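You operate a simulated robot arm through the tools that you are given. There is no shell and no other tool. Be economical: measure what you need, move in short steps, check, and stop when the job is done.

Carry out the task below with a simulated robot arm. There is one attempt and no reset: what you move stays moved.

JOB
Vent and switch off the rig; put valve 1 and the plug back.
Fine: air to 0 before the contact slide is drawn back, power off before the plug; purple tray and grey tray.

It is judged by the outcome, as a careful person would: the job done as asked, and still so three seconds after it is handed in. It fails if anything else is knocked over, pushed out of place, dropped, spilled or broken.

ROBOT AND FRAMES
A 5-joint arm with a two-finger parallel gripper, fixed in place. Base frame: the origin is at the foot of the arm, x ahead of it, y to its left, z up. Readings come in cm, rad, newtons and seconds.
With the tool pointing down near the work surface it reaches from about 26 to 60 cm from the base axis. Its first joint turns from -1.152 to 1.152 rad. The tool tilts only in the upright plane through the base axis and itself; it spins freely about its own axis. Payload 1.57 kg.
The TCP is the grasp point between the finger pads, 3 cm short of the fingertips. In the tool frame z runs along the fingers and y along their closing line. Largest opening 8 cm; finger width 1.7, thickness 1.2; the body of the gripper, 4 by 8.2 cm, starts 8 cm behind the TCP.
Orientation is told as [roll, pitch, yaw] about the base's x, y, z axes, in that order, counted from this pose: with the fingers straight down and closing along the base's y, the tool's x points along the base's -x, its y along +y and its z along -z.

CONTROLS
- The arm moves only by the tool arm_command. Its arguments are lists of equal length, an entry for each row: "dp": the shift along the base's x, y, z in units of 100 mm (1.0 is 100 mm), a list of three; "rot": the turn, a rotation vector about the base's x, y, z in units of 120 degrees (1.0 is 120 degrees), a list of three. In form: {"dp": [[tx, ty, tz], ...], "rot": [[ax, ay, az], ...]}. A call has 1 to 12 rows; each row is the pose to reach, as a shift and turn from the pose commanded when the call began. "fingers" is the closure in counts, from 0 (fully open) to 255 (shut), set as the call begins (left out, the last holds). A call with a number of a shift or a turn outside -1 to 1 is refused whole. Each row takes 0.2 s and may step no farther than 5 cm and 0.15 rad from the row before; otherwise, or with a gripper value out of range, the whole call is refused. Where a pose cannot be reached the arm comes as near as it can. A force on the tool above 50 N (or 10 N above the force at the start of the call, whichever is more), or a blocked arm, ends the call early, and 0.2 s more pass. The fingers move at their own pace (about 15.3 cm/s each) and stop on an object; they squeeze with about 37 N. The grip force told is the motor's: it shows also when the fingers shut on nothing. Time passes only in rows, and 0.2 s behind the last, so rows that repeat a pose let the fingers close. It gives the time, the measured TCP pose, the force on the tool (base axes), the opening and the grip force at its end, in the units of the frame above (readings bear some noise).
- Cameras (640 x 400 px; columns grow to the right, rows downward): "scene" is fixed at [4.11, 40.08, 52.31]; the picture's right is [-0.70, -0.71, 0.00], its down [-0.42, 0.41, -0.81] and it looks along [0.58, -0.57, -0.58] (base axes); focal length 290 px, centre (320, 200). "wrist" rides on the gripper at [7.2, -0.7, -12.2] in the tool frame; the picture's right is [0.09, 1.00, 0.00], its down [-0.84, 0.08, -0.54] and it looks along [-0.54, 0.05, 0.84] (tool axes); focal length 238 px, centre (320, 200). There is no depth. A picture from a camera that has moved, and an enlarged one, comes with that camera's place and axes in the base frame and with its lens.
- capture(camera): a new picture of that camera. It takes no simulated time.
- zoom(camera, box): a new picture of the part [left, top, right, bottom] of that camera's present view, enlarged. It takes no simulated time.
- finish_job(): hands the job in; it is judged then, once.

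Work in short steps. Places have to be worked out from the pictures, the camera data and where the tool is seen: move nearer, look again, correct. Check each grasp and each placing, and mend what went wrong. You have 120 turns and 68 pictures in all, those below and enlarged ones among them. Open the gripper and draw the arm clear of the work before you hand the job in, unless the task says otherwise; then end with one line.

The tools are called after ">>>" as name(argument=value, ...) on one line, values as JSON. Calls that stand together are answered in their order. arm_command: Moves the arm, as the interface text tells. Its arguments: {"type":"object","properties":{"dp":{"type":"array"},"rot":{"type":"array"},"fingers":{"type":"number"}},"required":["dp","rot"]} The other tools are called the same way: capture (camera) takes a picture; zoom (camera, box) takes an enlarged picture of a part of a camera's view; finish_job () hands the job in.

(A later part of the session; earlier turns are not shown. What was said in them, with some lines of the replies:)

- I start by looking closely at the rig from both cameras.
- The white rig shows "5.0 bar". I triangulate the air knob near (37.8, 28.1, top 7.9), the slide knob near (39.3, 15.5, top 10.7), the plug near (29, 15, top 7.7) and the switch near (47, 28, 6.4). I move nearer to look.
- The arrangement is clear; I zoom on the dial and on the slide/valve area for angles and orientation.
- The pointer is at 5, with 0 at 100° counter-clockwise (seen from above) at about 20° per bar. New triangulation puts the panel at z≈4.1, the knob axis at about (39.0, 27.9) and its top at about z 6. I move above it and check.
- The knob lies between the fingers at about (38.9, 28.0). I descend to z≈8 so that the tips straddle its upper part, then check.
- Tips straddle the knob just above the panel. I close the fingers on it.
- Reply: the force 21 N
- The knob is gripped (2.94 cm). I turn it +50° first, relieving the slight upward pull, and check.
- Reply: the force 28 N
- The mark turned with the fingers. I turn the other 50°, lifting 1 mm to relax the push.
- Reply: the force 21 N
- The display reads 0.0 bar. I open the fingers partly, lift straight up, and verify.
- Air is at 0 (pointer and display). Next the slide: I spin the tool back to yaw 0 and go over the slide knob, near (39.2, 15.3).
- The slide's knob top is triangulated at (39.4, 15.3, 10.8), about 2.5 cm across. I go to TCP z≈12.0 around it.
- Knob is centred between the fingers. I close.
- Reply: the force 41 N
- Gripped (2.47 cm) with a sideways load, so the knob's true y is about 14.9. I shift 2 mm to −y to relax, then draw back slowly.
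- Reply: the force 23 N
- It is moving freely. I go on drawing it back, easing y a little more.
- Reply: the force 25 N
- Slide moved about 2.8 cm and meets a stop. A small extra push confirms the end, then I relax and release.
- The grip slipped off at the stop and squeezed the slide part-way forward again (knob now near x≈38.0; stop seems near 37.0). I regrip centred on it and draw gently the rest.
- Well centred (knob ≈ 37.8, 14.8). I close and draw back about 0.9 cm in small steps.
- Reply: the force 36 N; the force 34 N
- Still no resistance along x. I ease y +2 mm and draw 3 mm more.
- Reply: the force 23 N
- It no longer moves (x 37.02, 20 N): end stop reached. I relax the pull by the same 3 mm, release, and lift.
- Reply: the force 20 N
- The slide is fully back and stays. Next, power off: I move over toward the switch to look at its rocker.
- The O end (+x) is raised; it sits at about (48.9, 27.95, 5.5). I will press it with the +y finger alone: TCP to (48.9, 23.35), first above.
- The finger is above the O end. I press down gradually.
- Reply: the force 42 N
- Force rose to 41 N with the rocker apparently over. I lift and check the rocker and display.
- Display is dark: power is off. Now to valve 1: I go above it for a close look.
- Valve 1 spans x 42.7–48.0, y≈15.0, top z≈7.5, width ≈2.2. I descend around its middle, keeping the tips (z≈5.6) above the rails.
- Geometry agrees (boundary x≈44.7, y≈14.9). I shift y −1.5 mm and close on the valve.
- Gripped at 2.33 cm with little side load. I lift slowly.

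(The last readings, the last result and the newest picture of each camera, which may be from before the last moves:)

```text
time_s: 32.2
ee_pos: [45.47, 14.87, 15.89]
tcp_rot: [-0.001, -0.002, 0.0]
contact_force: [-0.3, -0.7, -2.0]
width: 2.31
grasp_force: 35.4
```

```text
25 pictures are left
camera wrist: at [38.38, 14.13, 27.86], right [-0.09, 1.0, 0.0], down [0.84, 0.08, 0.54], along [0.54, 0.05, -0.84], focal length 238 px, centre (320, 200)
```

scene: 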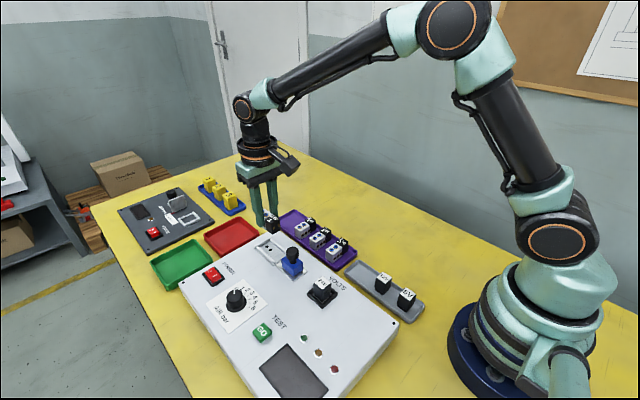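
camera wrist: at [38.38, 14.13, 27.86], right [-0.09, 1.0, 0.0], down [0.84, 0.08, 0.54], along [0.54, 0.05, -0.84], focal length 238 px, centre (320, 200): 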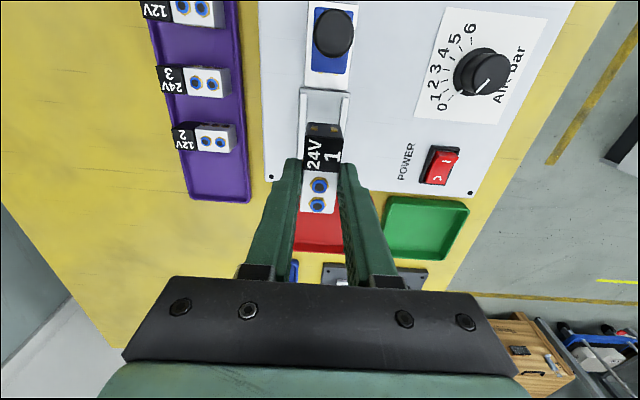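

Valve 1 is out. I estimate its empty place (beyond valve 2 at 5.2 cm pitch) at centre ≈ (52.3, 2.9). I turn +90° so that the black end faces −y like the others, and travel there at height.

>>> arm_command(dp=[[0.06, -0.08, 0.02], [0.12, -0.17, 0.02], [0.18, -0.26, 0.02], [0.24, -0.35, 0.02], [0.3, -0.44, 0.02], [0.36, -0.53, 0.02], [0.42, -0.62, 0.02], [0.48, -0.71, 0.02], [0.54, -0.8, 0.02], [0.6, -0.89, 0.02], [0.68, -0.97, 0.02], [0.68, -1.0, 0.02]], rot=[[0, 0, 0.0682], [0, 0, 0.1364], [0, 0, 0.2045], [0, 0, 0.2727], [0, 0, 0.3409], [0, 0, 0.4091], [0, 0, 0.4773], [0, 0, 0.5455], [0, 0, 0.6136], [0, 0, 0.6818], [0, 0, 0.75], [0, 0, 0.75]])

>>> arm_command(dp=[[0, -0.1, 0], [0, -0.2, -0.1], [0, -0.2, -0.25], [0, -0.2, -0.25]], rot=[[0, 0, 0], [0, 0, 0], [0, 0, 0], [0, 0, 0]])

>>> capture(camera="wrist")

>>> zoom(camera="scene", box=[210, 140, 370, 260])

```text
time_s: 34.8
ee_pos: [52.14, 4.78, 15.95]
tcp_rot: [0.002, -0.001, 1.573]
contact_force: [0.9, -0.6, -1.2]
width: 2.31
grasp_force: 35.4
```

```text
time_s: 35.8
ee_pos: [52.25, 2.84, 13.44]
tcp_rot: [-0.001, 0.001, 1.569]
contact_force: [1.1, 0.1, -1.0]
width: 2.3
grasp_force: 35.6
```

```text
24 pictures are left
camera wrist: at [53.0, -4.43, 25.55], right [-1.0, -0.09, 0.0], down [-0.08, 0.84, 0.54], along [-0.05, 0.54, -0.84], focal length 238 px, centre (320, 200)
```

wrist: 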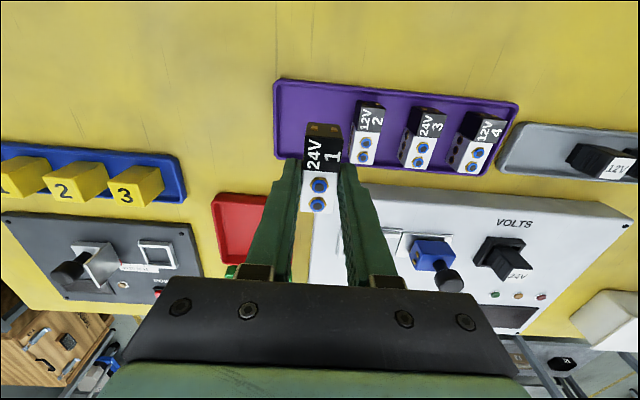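

```text
3.33 times, centred on (290, 200) of scene
camera zoom: at [4.11, 40.08, 52.31], right [-0.7, -0.71, 0.0], down [-0.42, 0.41, -0.81], along [0.58, -0.57, -0.58], focal length 966 px, centre (420, 200)
```

zoom: 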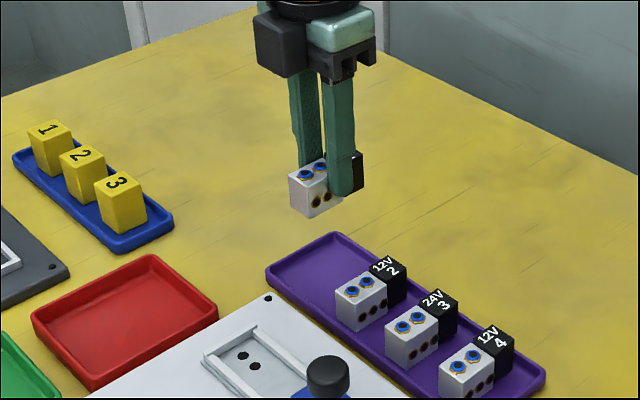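

From this view, tray spans x 32–56.9 with pitch ≈5.4, so slot 1 centre ≈ (52.8, 2.6). Expected TCP height at seating ≈5.3; I descend to about 6.6 and look.

>>> arm_command(dp=[[0.055, -0.02, -0.2], [0.055, -0.02, -0.45], [0.055, -0.02, -0.65], [0.055, -0.02, -0.68]], rot=[[0, 0, 0], [0, 0, 0], [0, 0, 0], [0, 0, 0]])

>>> capture(camera="wrist")

>>> zoom(camera="scene", box=[240, 170, 360, 260])

```text
time_s: 36.8
ee_pos: [52.84, 2.59, 6.76]
tcp_rot: [-0.001, 0.001, 1.57]
contact_force: [0.5, -0.7, -0.6]
width: 2.32
grasp_force: 35.5
```

```text
22 pictures are left
camera wrist: at [53.56, -4.61, 18.74], right [-1.0, -0.09, 0.0], down [-0.08, 0.84, 0.54], along [-0.05, 0.54, -0.84], focal length 238 px, centre (320, 200)
```

wrist: 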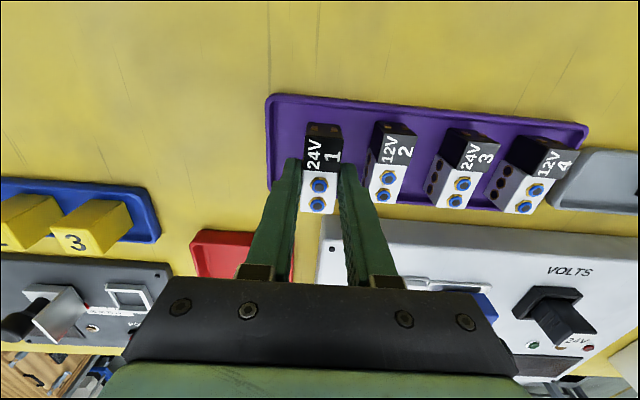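

```text
4.44 times, centred on (300, 215) of scene
camera zoom: at [4.11, 40.08, 52.31], right [-0.7, -0.71, 0.0], down [-0.42, 0.41, -0.81], along [0.58, -0.57, -0.58], focal length 1288 px, centre (409, 133)
```

zoom: 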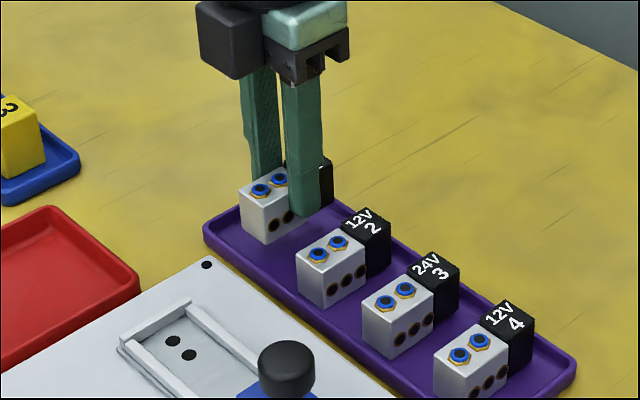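

Lined up with the row. I lower in small steps until contact.

>>> arm_command(dp=[[0, 0, -0.06], [0, 0, -0.1], [0, 0, -0.12], [0, 0, -0.14]], rot=[[0, 0, 0], [0, 0, 0], [0, 0, 0], [0, 0, 0]])

```text
time_s: 37.8
ee_pos: [52.8, 2.75, 5.27]
tcp_rot: [0.0, 0.002, 1.57]
contact_force: [0.2, -0.3, -2.0]
width: 2.34
grasp_force: 35.3
```

No contact yet; a bit further in 1 mm steps.

>>> arm_command(dp=[[0, 0, -0.015], [0, 0, -0.03], [0, 0, -0.045]], rot=[[0, 0, 0], [0, 0, 0], [0, 0, 0]])

>>> zoom(camera="scene", box=[240, 170, 360, 260])

```text
time_s: 38.6
ee_pos: [52.92, 2.76, 4.84]
tcp_rot: [-0.001, -0.001, 1.57]
contact_force: [-1.0, 0.0, -2.1]
width: 2.33
grasp_force: 35.3
```

```text
4.44 times, centred on (300, 215) of scene
camera zoom: at [4.11, 40.08, 52.31], right [-0.7, -0.71, 0.0], down [-0.42, 0.41, -0.81], along [0.58, -0.57, -0.58], focal length 1288 px, centre (409, 133)
```

zoom: 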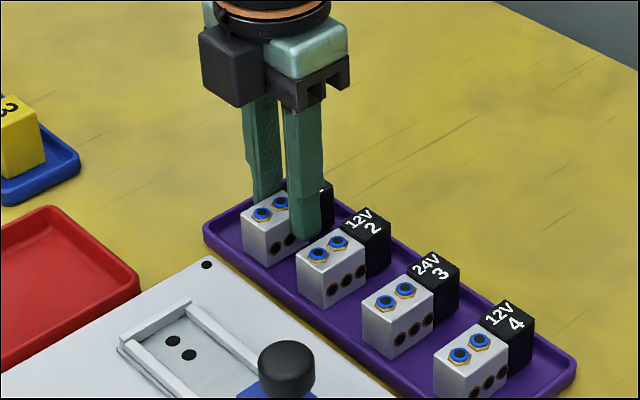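

Nearly down. Continue to contact.

>>> arm_command(dp=[[0, 0, -0.01], [0, 0, -0.02], [0, 0, -0.03]], rot=[[0, 0, 0], [0, 0, 0], [0, 0, 0]])

```text
time_s: 39.4
ee_pos: [52.82, 2.67, 4.64]
tcp_rot: [-0.005, 0.0, 1.57]
contact_force: [-8.4, -1.1, 22.7]
width: 2.31
grasp_force: 35.7
```

Contact (23 N up). I back off 1.5 mm, open to about 4 cm only, and rise straight.

>>> arm_command(dp=[[0, 0, 0.012], [0, 0, 0.012]], rot=[[0, 0, 0], [0, 0, 0]])

>>> arm_command(dp=[[0, 0, 0], [0, 0, 0], [0, 0, 0], [0, 0, 0.15], [0, 0, 0.4], [0, 0, 0.8], [0, 0, 0.95]], rot=[[0, 0, 0], [0, 0, 0], [0, 0, 0], [0, 0, 0], [0, 0, 0], [0, 0, 0], [0, 0, 0]], fingers=128)

>>> zoom(camera="scene", box=[240, 170, 440, 320])

>>> capture(camera="wrist")

```text
time_s: 40.0
ee_pos: [53.0, 2.65, 4.57]
tcp_rot: [-0.004, 0.0, 1.571]
contact_force: [0.4, -1.1, 14.3]
width: 2.33
grasp_force: 35.3
```

```text
time_s: 41.6
ee_pos: [52.75, 2.68, 14.26]
tcp_rot: [0.001, 0.001, 1.57]
contact_force: [-0.5, 1.0, -1.1]
width: 3.98
grasp_force: 0.1
```

```text
2.67 times, centred on (340, 245) of scene
camera zoom: at [4.11, 40.08, 52.31], right [-0.7, -0.71, 0.0], down [-0.42, 0.41, -0.81], along [0.58, -0.57, -0.58], focal length 773 px, centre (267, 80)
```

zoom: 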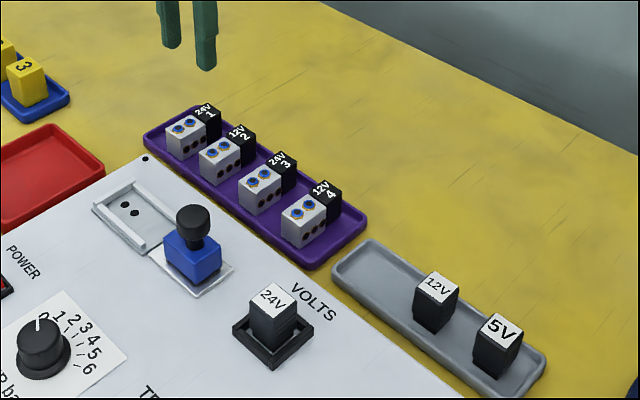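

```text
18 pictures are left
camera wrist: at [53.52, -4.62, 26.33], right [-1.0, -0.09, 0.0], down [-0.08, 0.84, 0.54], along [-0.05, 0.54, -0.84], focal length 238 px, centre (320, 200)
```

wrist: 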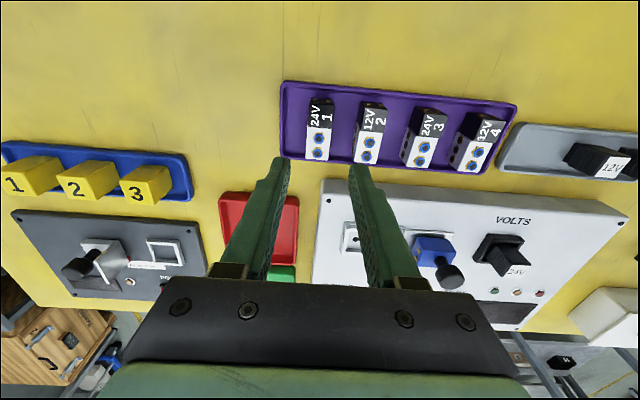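

Valve 1 is seated in its tray slot in line with the rest. Now the plug: I rise and travel back over it, spinning to yaw 0.

>>> arm_command(dp=[[0, 0.08, 0.2], [-0.05, 0.16, 0.4], [-0.15, 0.24, 0.6], [-0.25, 0.32, 0.6], [-0.35, 0.4, 0.6], [-0.45, 0.48, 0.6], [-0.55, 0.56, 0.6], [-0.65, 0.64, 0.6], [-0.75, 0.72, 0.6], [-0.85, 0.8, 0.6], [-0.95, 0.9, 0.6], [-1.0, 1.0, 0.6]], rot=[[0, 0, -0.0682], [0, 0, -0.1364], [0, 0, -0.2045], [0, 0, -0.2727], [0, 0, -0.3409], [0, 0, -0.4091], [0, 0, -0.4773], [0, 0, -0.5455], [0, 0, -0.6136], [0, 0, -0.6818], [0, 0, -0.75], [0, 0, -0.75]], fingers=0)

>>> arm_command(dp=[[-0.4, 0.05, 0], [-0.8, 0.1, 0], [-0.98, 0.12, 0], [-0.98, 0.12, 0]], rot=[[0, 0, 0], [0, 0, 0], [0, 0, 0], [0, 0, 0]])

>>> arm_command(dp=[[-0.3, 0.05, -0.1], [-0.33, 0.08, -0.35], [-0.33, 0.08, -0.35]], rot=[[0, 0, 0], [0, 0, 0], [0, 0, 0]])

>>> capture(camera="wrist")

>>> zoom(camera="scene", box=[290, 250, 430, 350])

```text
time_s: 44.2
ee_pos: [42.86, 12.69, 20.16]
tcp_rot: [0.0, 0.0, -0.001]
contact_force: [-0.2, 1.0, -0.2]
width: 8.01
grasp_force: 0.0
```

```text
time_s: 45.2
ee_pos: [33.05, 13.95, 20.27]
tcp_rot: [0.0, 0.001, 0.001]
contact_force: [-0.2, -0.7, -0.2]
width: 7.98
grasp_force: 0.2
```

```text
time_s: 46.0
ee_pos: [29.74, 14.56, 16.67]
tcp_rot: [0.001, 0.0, 0.0]
contact_force: [0.7, 0.3, 0.0]
width: 8.0
grasp_force: 0.1
```

```text
17 pictures are left
camera wrist: at [22.62, 13.95, 28.73], right [-0.09, 1.0, 0.0], down [0.84, 0.08, 0.54], along [0.54, 0.05, -0.84], focal length 238 px, centre (320, 200)
```

wrist: 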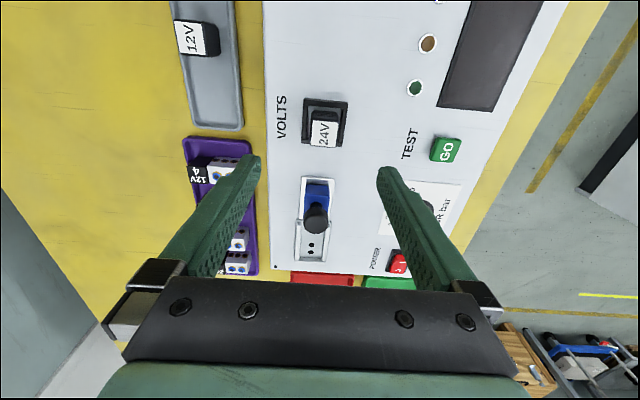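

```text
4.00 times, centred on (360, 300) of scene
camera zoom: at [4.11, 40.08, 52.31], right [-0.7, -0.71, 0.0], down [-0.42, 0.41, -0.81], along [0.58, -0.57, -0.58], focal length 1159 px, centre (160, -200)
```

zoom: 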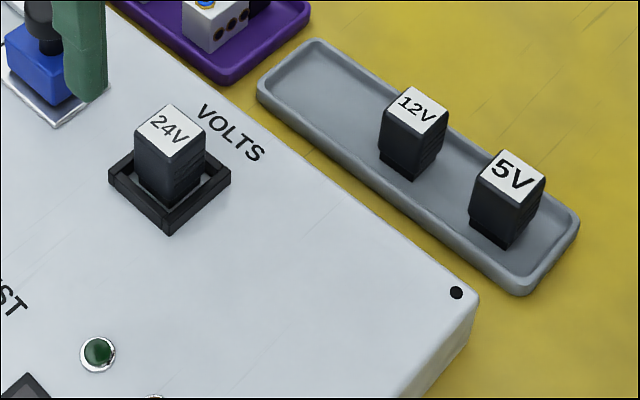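

Plug top is triangulated at (28.95, 15.0, 8.0), about 2.5 cm wide; tray slot should be near (28.3, 3.1). I descend around the plug with TCP z≈8.9.

>>> arm_command(dp=[[-0.08, 0.04, -0.3], [-0.08, 0.04, -0.6], [-0.08, 0.04, -0.77], [-0.08, 0.04, -0.77]], rot=[[0, 0, 0], [0, 0, 0], [0, 0, 0], [0, 0, 0]])

>>> zoom(camera="wrist", box=[210, 70, 430, 210])

>>> zoom(camera="scene", box=[260, 240, 400, 340])

```text
time_s: 47.0
ee_pos: [28.94, 15.1, 9.04]
tcp_rot: [0.0, -0.001, 0.001]
contact_force: [-0.8, 0.6, -0.2]
width: 7.98
grasp_force: 0.1
```

```text
2.86 times, centred on (320, 140) of wrist
camera zoom: at [21.84, 14.34, 21.01], right [-0.09, 1.0, 0.0], down [0.84, 0.08, 0.54], along [0.54, 0.05, -0.84], focal length 681 px, centre (320, 371)
```

zoom: 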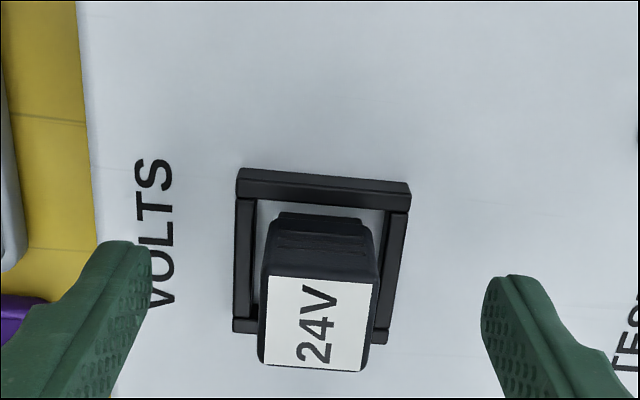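

```text
4.00 times, centred on (330, 290) of scene
camera zoom: at [4.11, 40.08, 52.31], right [-0.7, -0.71, 0.0], down [-0.42, 0.41, -0.81], along [0.58, -0.57, -0.58], focal length 1159 px, centre (280, -160)
```

zoom: 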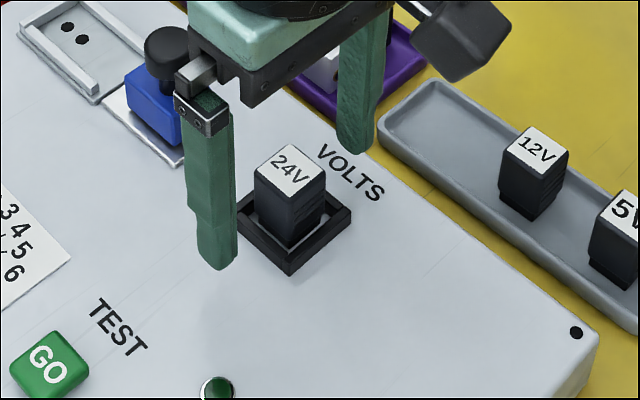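

Centred on the plug (≈28.97, 14.9). I close on it.

>>> arm_command(dp=[[0, -0.01, -0.01], [0, -0.01, -0.01], [0, -0.01, -0.01], [0, -0.01, -0.01]], rot=[[0, 0, 0], [0, 0, 0], [0, 0, 0], [0, 0, 0]], fingers=255)

>>> arm_command(dp=[[0, 0, 0.03], [0, 0, 0.08], [0, 0, 0.15], [0, 0, 0.3]], rot=[[0, 0, 0], [0, 0, 0], [0, 0, 0], [0, 0, 0]])

>>> zoom(camera="scene", box=[260, 220, 440, 340])

```text
time_s: 48.0
ee_pos: [28.81, 15.0, 8.95]
tcp_rot: [0.001, -0.001, 0.0]
contact_force: [0.0, 1.8, 1.3]
width: 2.48
grasp_force: 35.7
```

```text
time_s: 49.0
ee_pos: [28.95, 15.0, 11.99]
tcp_rot: [0.002, 0.0, 0.0]
contact_force: [-0.5, -0.4, -0.2]
width: 2.48
grasp_force: 36.6
```

```text
3.33 times, centred on (350, 280) of scene
camera zoom: at [4.11, 40.08, 52.31], right [-0.7, -0.71, 0.0], down [-0.42, 0.41, -0.81], along [0.58, -0.57, -0.58], focal length 966 px, centre (220, -67)
```

zoom: 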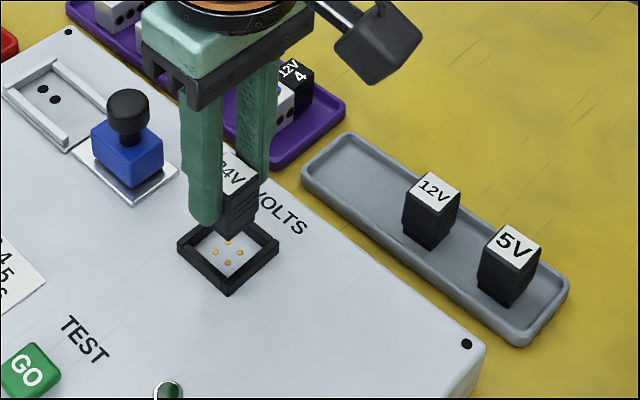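

Plug is out in the grip. I raise and carry it over the grey tray's empty end.

>>> arm_command(dp=[[0, 0, 0.3], [0, -0.3, 0.3], [-0.02, -0.6, 0.3], [-0.06, -0.9, 0.3], [-0.06, -1.0, 0.3]], rot=[[0, 0, 0], [0, 0, 0], [0, 0, 0], [0, 0, 0], [0, 0, 0]])

>>> arm_command(dp=[[0, -0.19, 0], [0, -0.19, -0.3], [0, -0.19, -0.4], [0, -0.19, -0.4]], rot=[[0, 0, 0], [0, 0, 0], [0, 0, 0], [0, 0, 0]])

>>> capture(camera="wrist")

>>> zoom(camera="scene", box=[300, 200, 440, 340])

```text
time_s: 50.2
ee_pos: [28.25, 4.84, 14.87]
tcp_rot: [0.001, 0.0, 0.0]
contact_force: [-0.2, -0.2, 0.0]
width: 2.48
grasp_force: 36.4
```

```text
time_s: 51.2
ee_pos: [28.4, 3.09, 10.79]
tcp_rot: [-0.002, -0.002, -0.001]
contact_force: [0.0, -0.7, -0.8]
width: 2.48
grasp_force: 36.3
```

```text
12 pictures are left
camera wrist: at [21.22, 2.33, 22.87], right [-0.09, 1.0, 0.0], down [0.84, 0.08, 0.54], along [0.54, 0.05, -0.84], focal length 238 px, centre (320, 200)
```

wrist: 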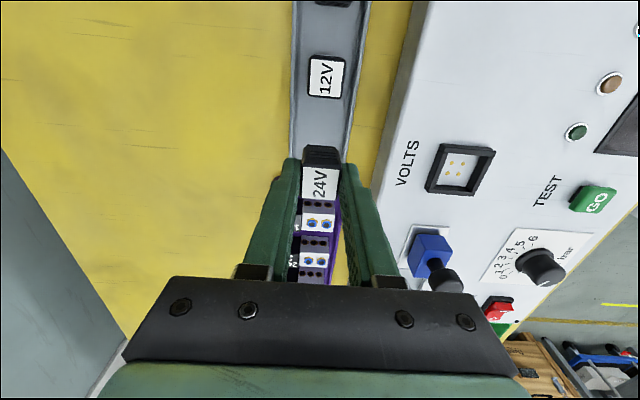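

```text
2.86 times, centred on (370, 270) of scene
camera zoom: at [4.11, 40.08, 52.31], right [-0.7, -0.71, 0.0], down [-0.42, 0.41, -0.81], along [0.58, -0.57, -0.58], focal length 828 px, centre (177, 0)
```

zoom: 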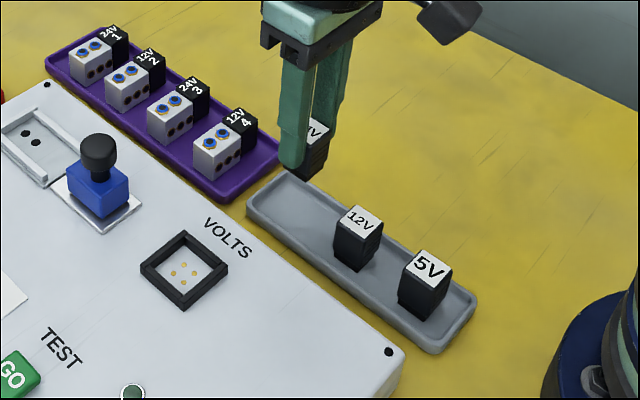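

The slot lines up (12V plug ≈ (22.9, 2.8), pitch 5.7). I shift y −1.5 mm and descend.

>>> arm_command(dp=[[0.01, -0.015, -0.2], [0.01, -0.015, -0.38], [0.01, -0.015, -0.45], [0.01, -0.015, -0.48]], rot=[[0, 0, 0], [0, 0, 0], [0, 0, 0], [0, 0, 0]])

>>> zoom(camera="scene", box=[340, 220, 440, 330])

```text
time_s: 52.2
ee_pos: [28.46, 2.89, 6.14]
tcp_rot: [-0.001, -0.001, -0.001]
contact_force: [0.4, 0.6, -0.1]
width: 2.48
grasp_force: 36.2
```

```text
3.64 times, centred on (390, 275) of scene
camera zoom: at [4.11, 40.08, 52.31], right [-0.7, -0.71, 0.0], down [-0.42, 0.41, -0.81], along [0.58, -0.57, -0.58], focal length 1054 px, centre (66, -73)
```

zoom: 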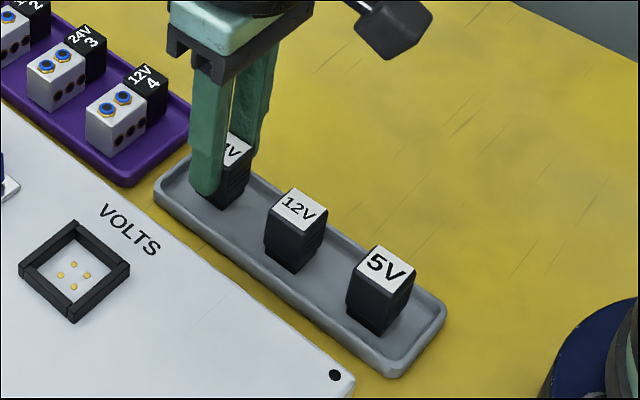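

About 0.5–1 cm to go. Lower in small steps to contact.

>>> arm_command(dp=[[0, 0, -0.02], [0, 0, -0.04], [0, 0, -0.055], [0, 0, -0.07]], rot=[[0, 0, 0], [0, 0, 0], [0, 0, 0], [0, 0, 0]])

```text
time_s: 53.2
ee_pos: [28.36, 2.84, 5.37]
tcp_rot: [-0.003, 0.0, 0.0]
contact_force: [-0.9, 0.3, 0.2]
width: 2.47
grasp_force: 36.1
```

>>> arm_command(dp=[[0, 0, -0.01], [0, 0, -0.02], [0, 0, -0.03]], rot=[[0, 0, 0], [0, 0, 0], [0, 0, 0]])

>>> zoom(camera="scene", box=[340, 220, 440, 330])

```text
time_s: 54.0
ee_pos: [28.52, 2.91, 5.14]
tcp_rot: [0.0, -0.001, 0.0]
contact_force: [-3.2, -0.9, 24.9]
width: 2.5
grasp_force: 37.0
```

```text
3.64 times, centred on (390, 275) of scene
camera zoom: at [4.11, 40.08, 52.31], right [-0.7, -0.71, 0.0], down [-0.42, 0.41, -0.81], along [0.58, -0.57, -0.58], focal length 1054 px, centre (66, -73)
```

zoom: 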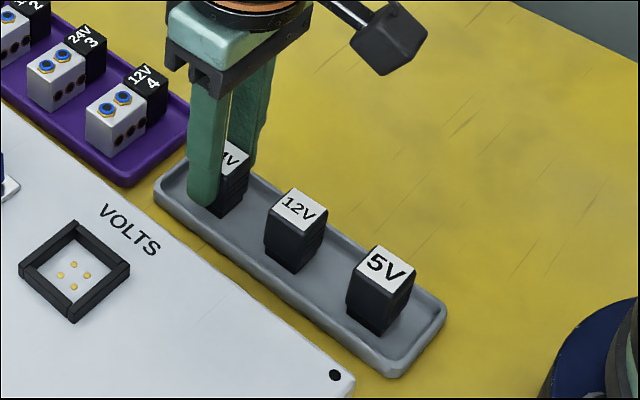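

Contact with the tray floor (25 N). I ease up 1.5 mm, open to about 4 cm, and rise straight up.

>>> arm_command(dp=[[0, 0, 0.014], [0, 0, 0.014]], rot=[[0, 0, 0], [0, 0, 0]])

>>> arm_command(dp=[[0, 0, 0], [0, 0, 0], [0, 0, 0], [0, 0, 0.15], [0, 0, 0.4], [0, 0, 0.8], [0, 0, 1.0]], rot=[[0, 0, 0], [0, 0, 0], [0, 0, 0], [0, 0, 0], [0, 0, 0], [0, 0, 0], [0, 0, 0]], fingers=128)

>>> arm_command(dp=[[0, 0, 0.4], [0.2, 0, 0.8], [0.4, 0, 1.0], [0.4, 0, 1.0]], rot=[[0, 0, 0], [0, 0, 0], [0, 0, 0], [0, 0, 0]], fingers=0)

>>> capture(camera="scene")

>>> zoom(camera="scene", box=[180, 180, 440, 350])

```text
time_s: 54.6
ee_pos: [28.28, 2.97, 5.18]
tcp_rot: [0.0, 0.003, -0.001]
contact_force: [0.1, -0.3, -0.2]
width: 2.49
grasp_force: 36.8
```

```text
time_s: 56.2
ee_pos: [28.4, 2.9, 15.31]
tcp_rot: [0.0, 0.003, 0.001]
contact_force: [0.2, -0.2, 0.1]
width: 3.98
grasp_force: 0.0
```

```text
time_s: 57.2
ee_pos: [32.43, 2.96, 25.19]
tcp_rot: [-0.001, 0.0, 0.0]
contact_force: [-0.7, 0.2, -0.5]
width: 7.98
grasp_force: 0.0
```

```text
8 pictures are left
```

scene: 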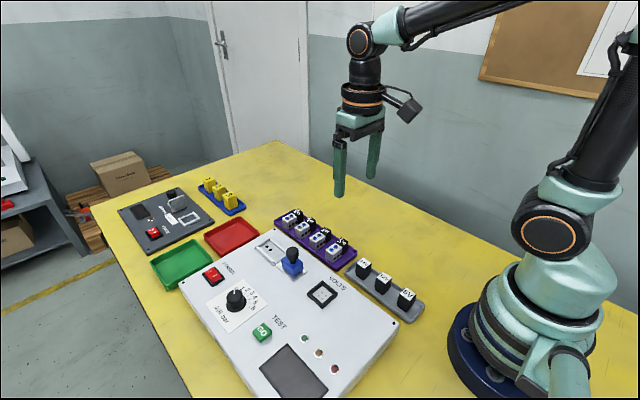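

```text
2.35 times, centred on (310, 265) of scene
camera zoom: at [4.11, 40.08, 52.31], right [-0.7, -0.71, 0.0], down [-0.42, 0.41, -0.81], along [0.58, -0.57, -0.58], focal length 682 px, centre (344, 47)
```

zoom: 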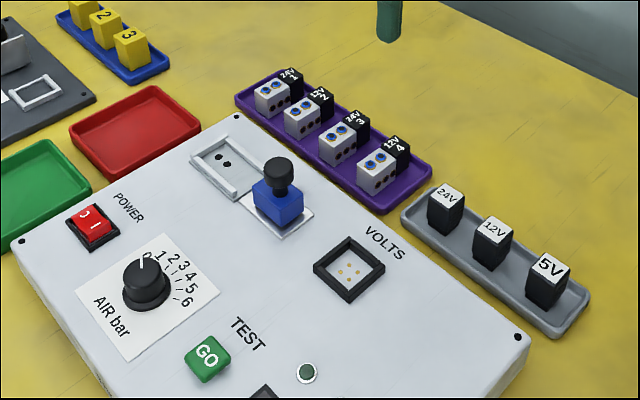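

Air is at 0, the slide is back, power is off with the display dark, and valve 1 and the 24V plug stand upright in their trays. The gripper is open and the arm is clear, so I hand in.

>>> finish_job()

```text
The job is handed in.
```

The rig is vented to 0 bar and switched off, the contact slide is drawn back, valve 1 is in the purple tray and the 24V plug is in the grey tray; on the first pull the gripper slipped off the slide, so I gripped it again and drew it back to its stop.
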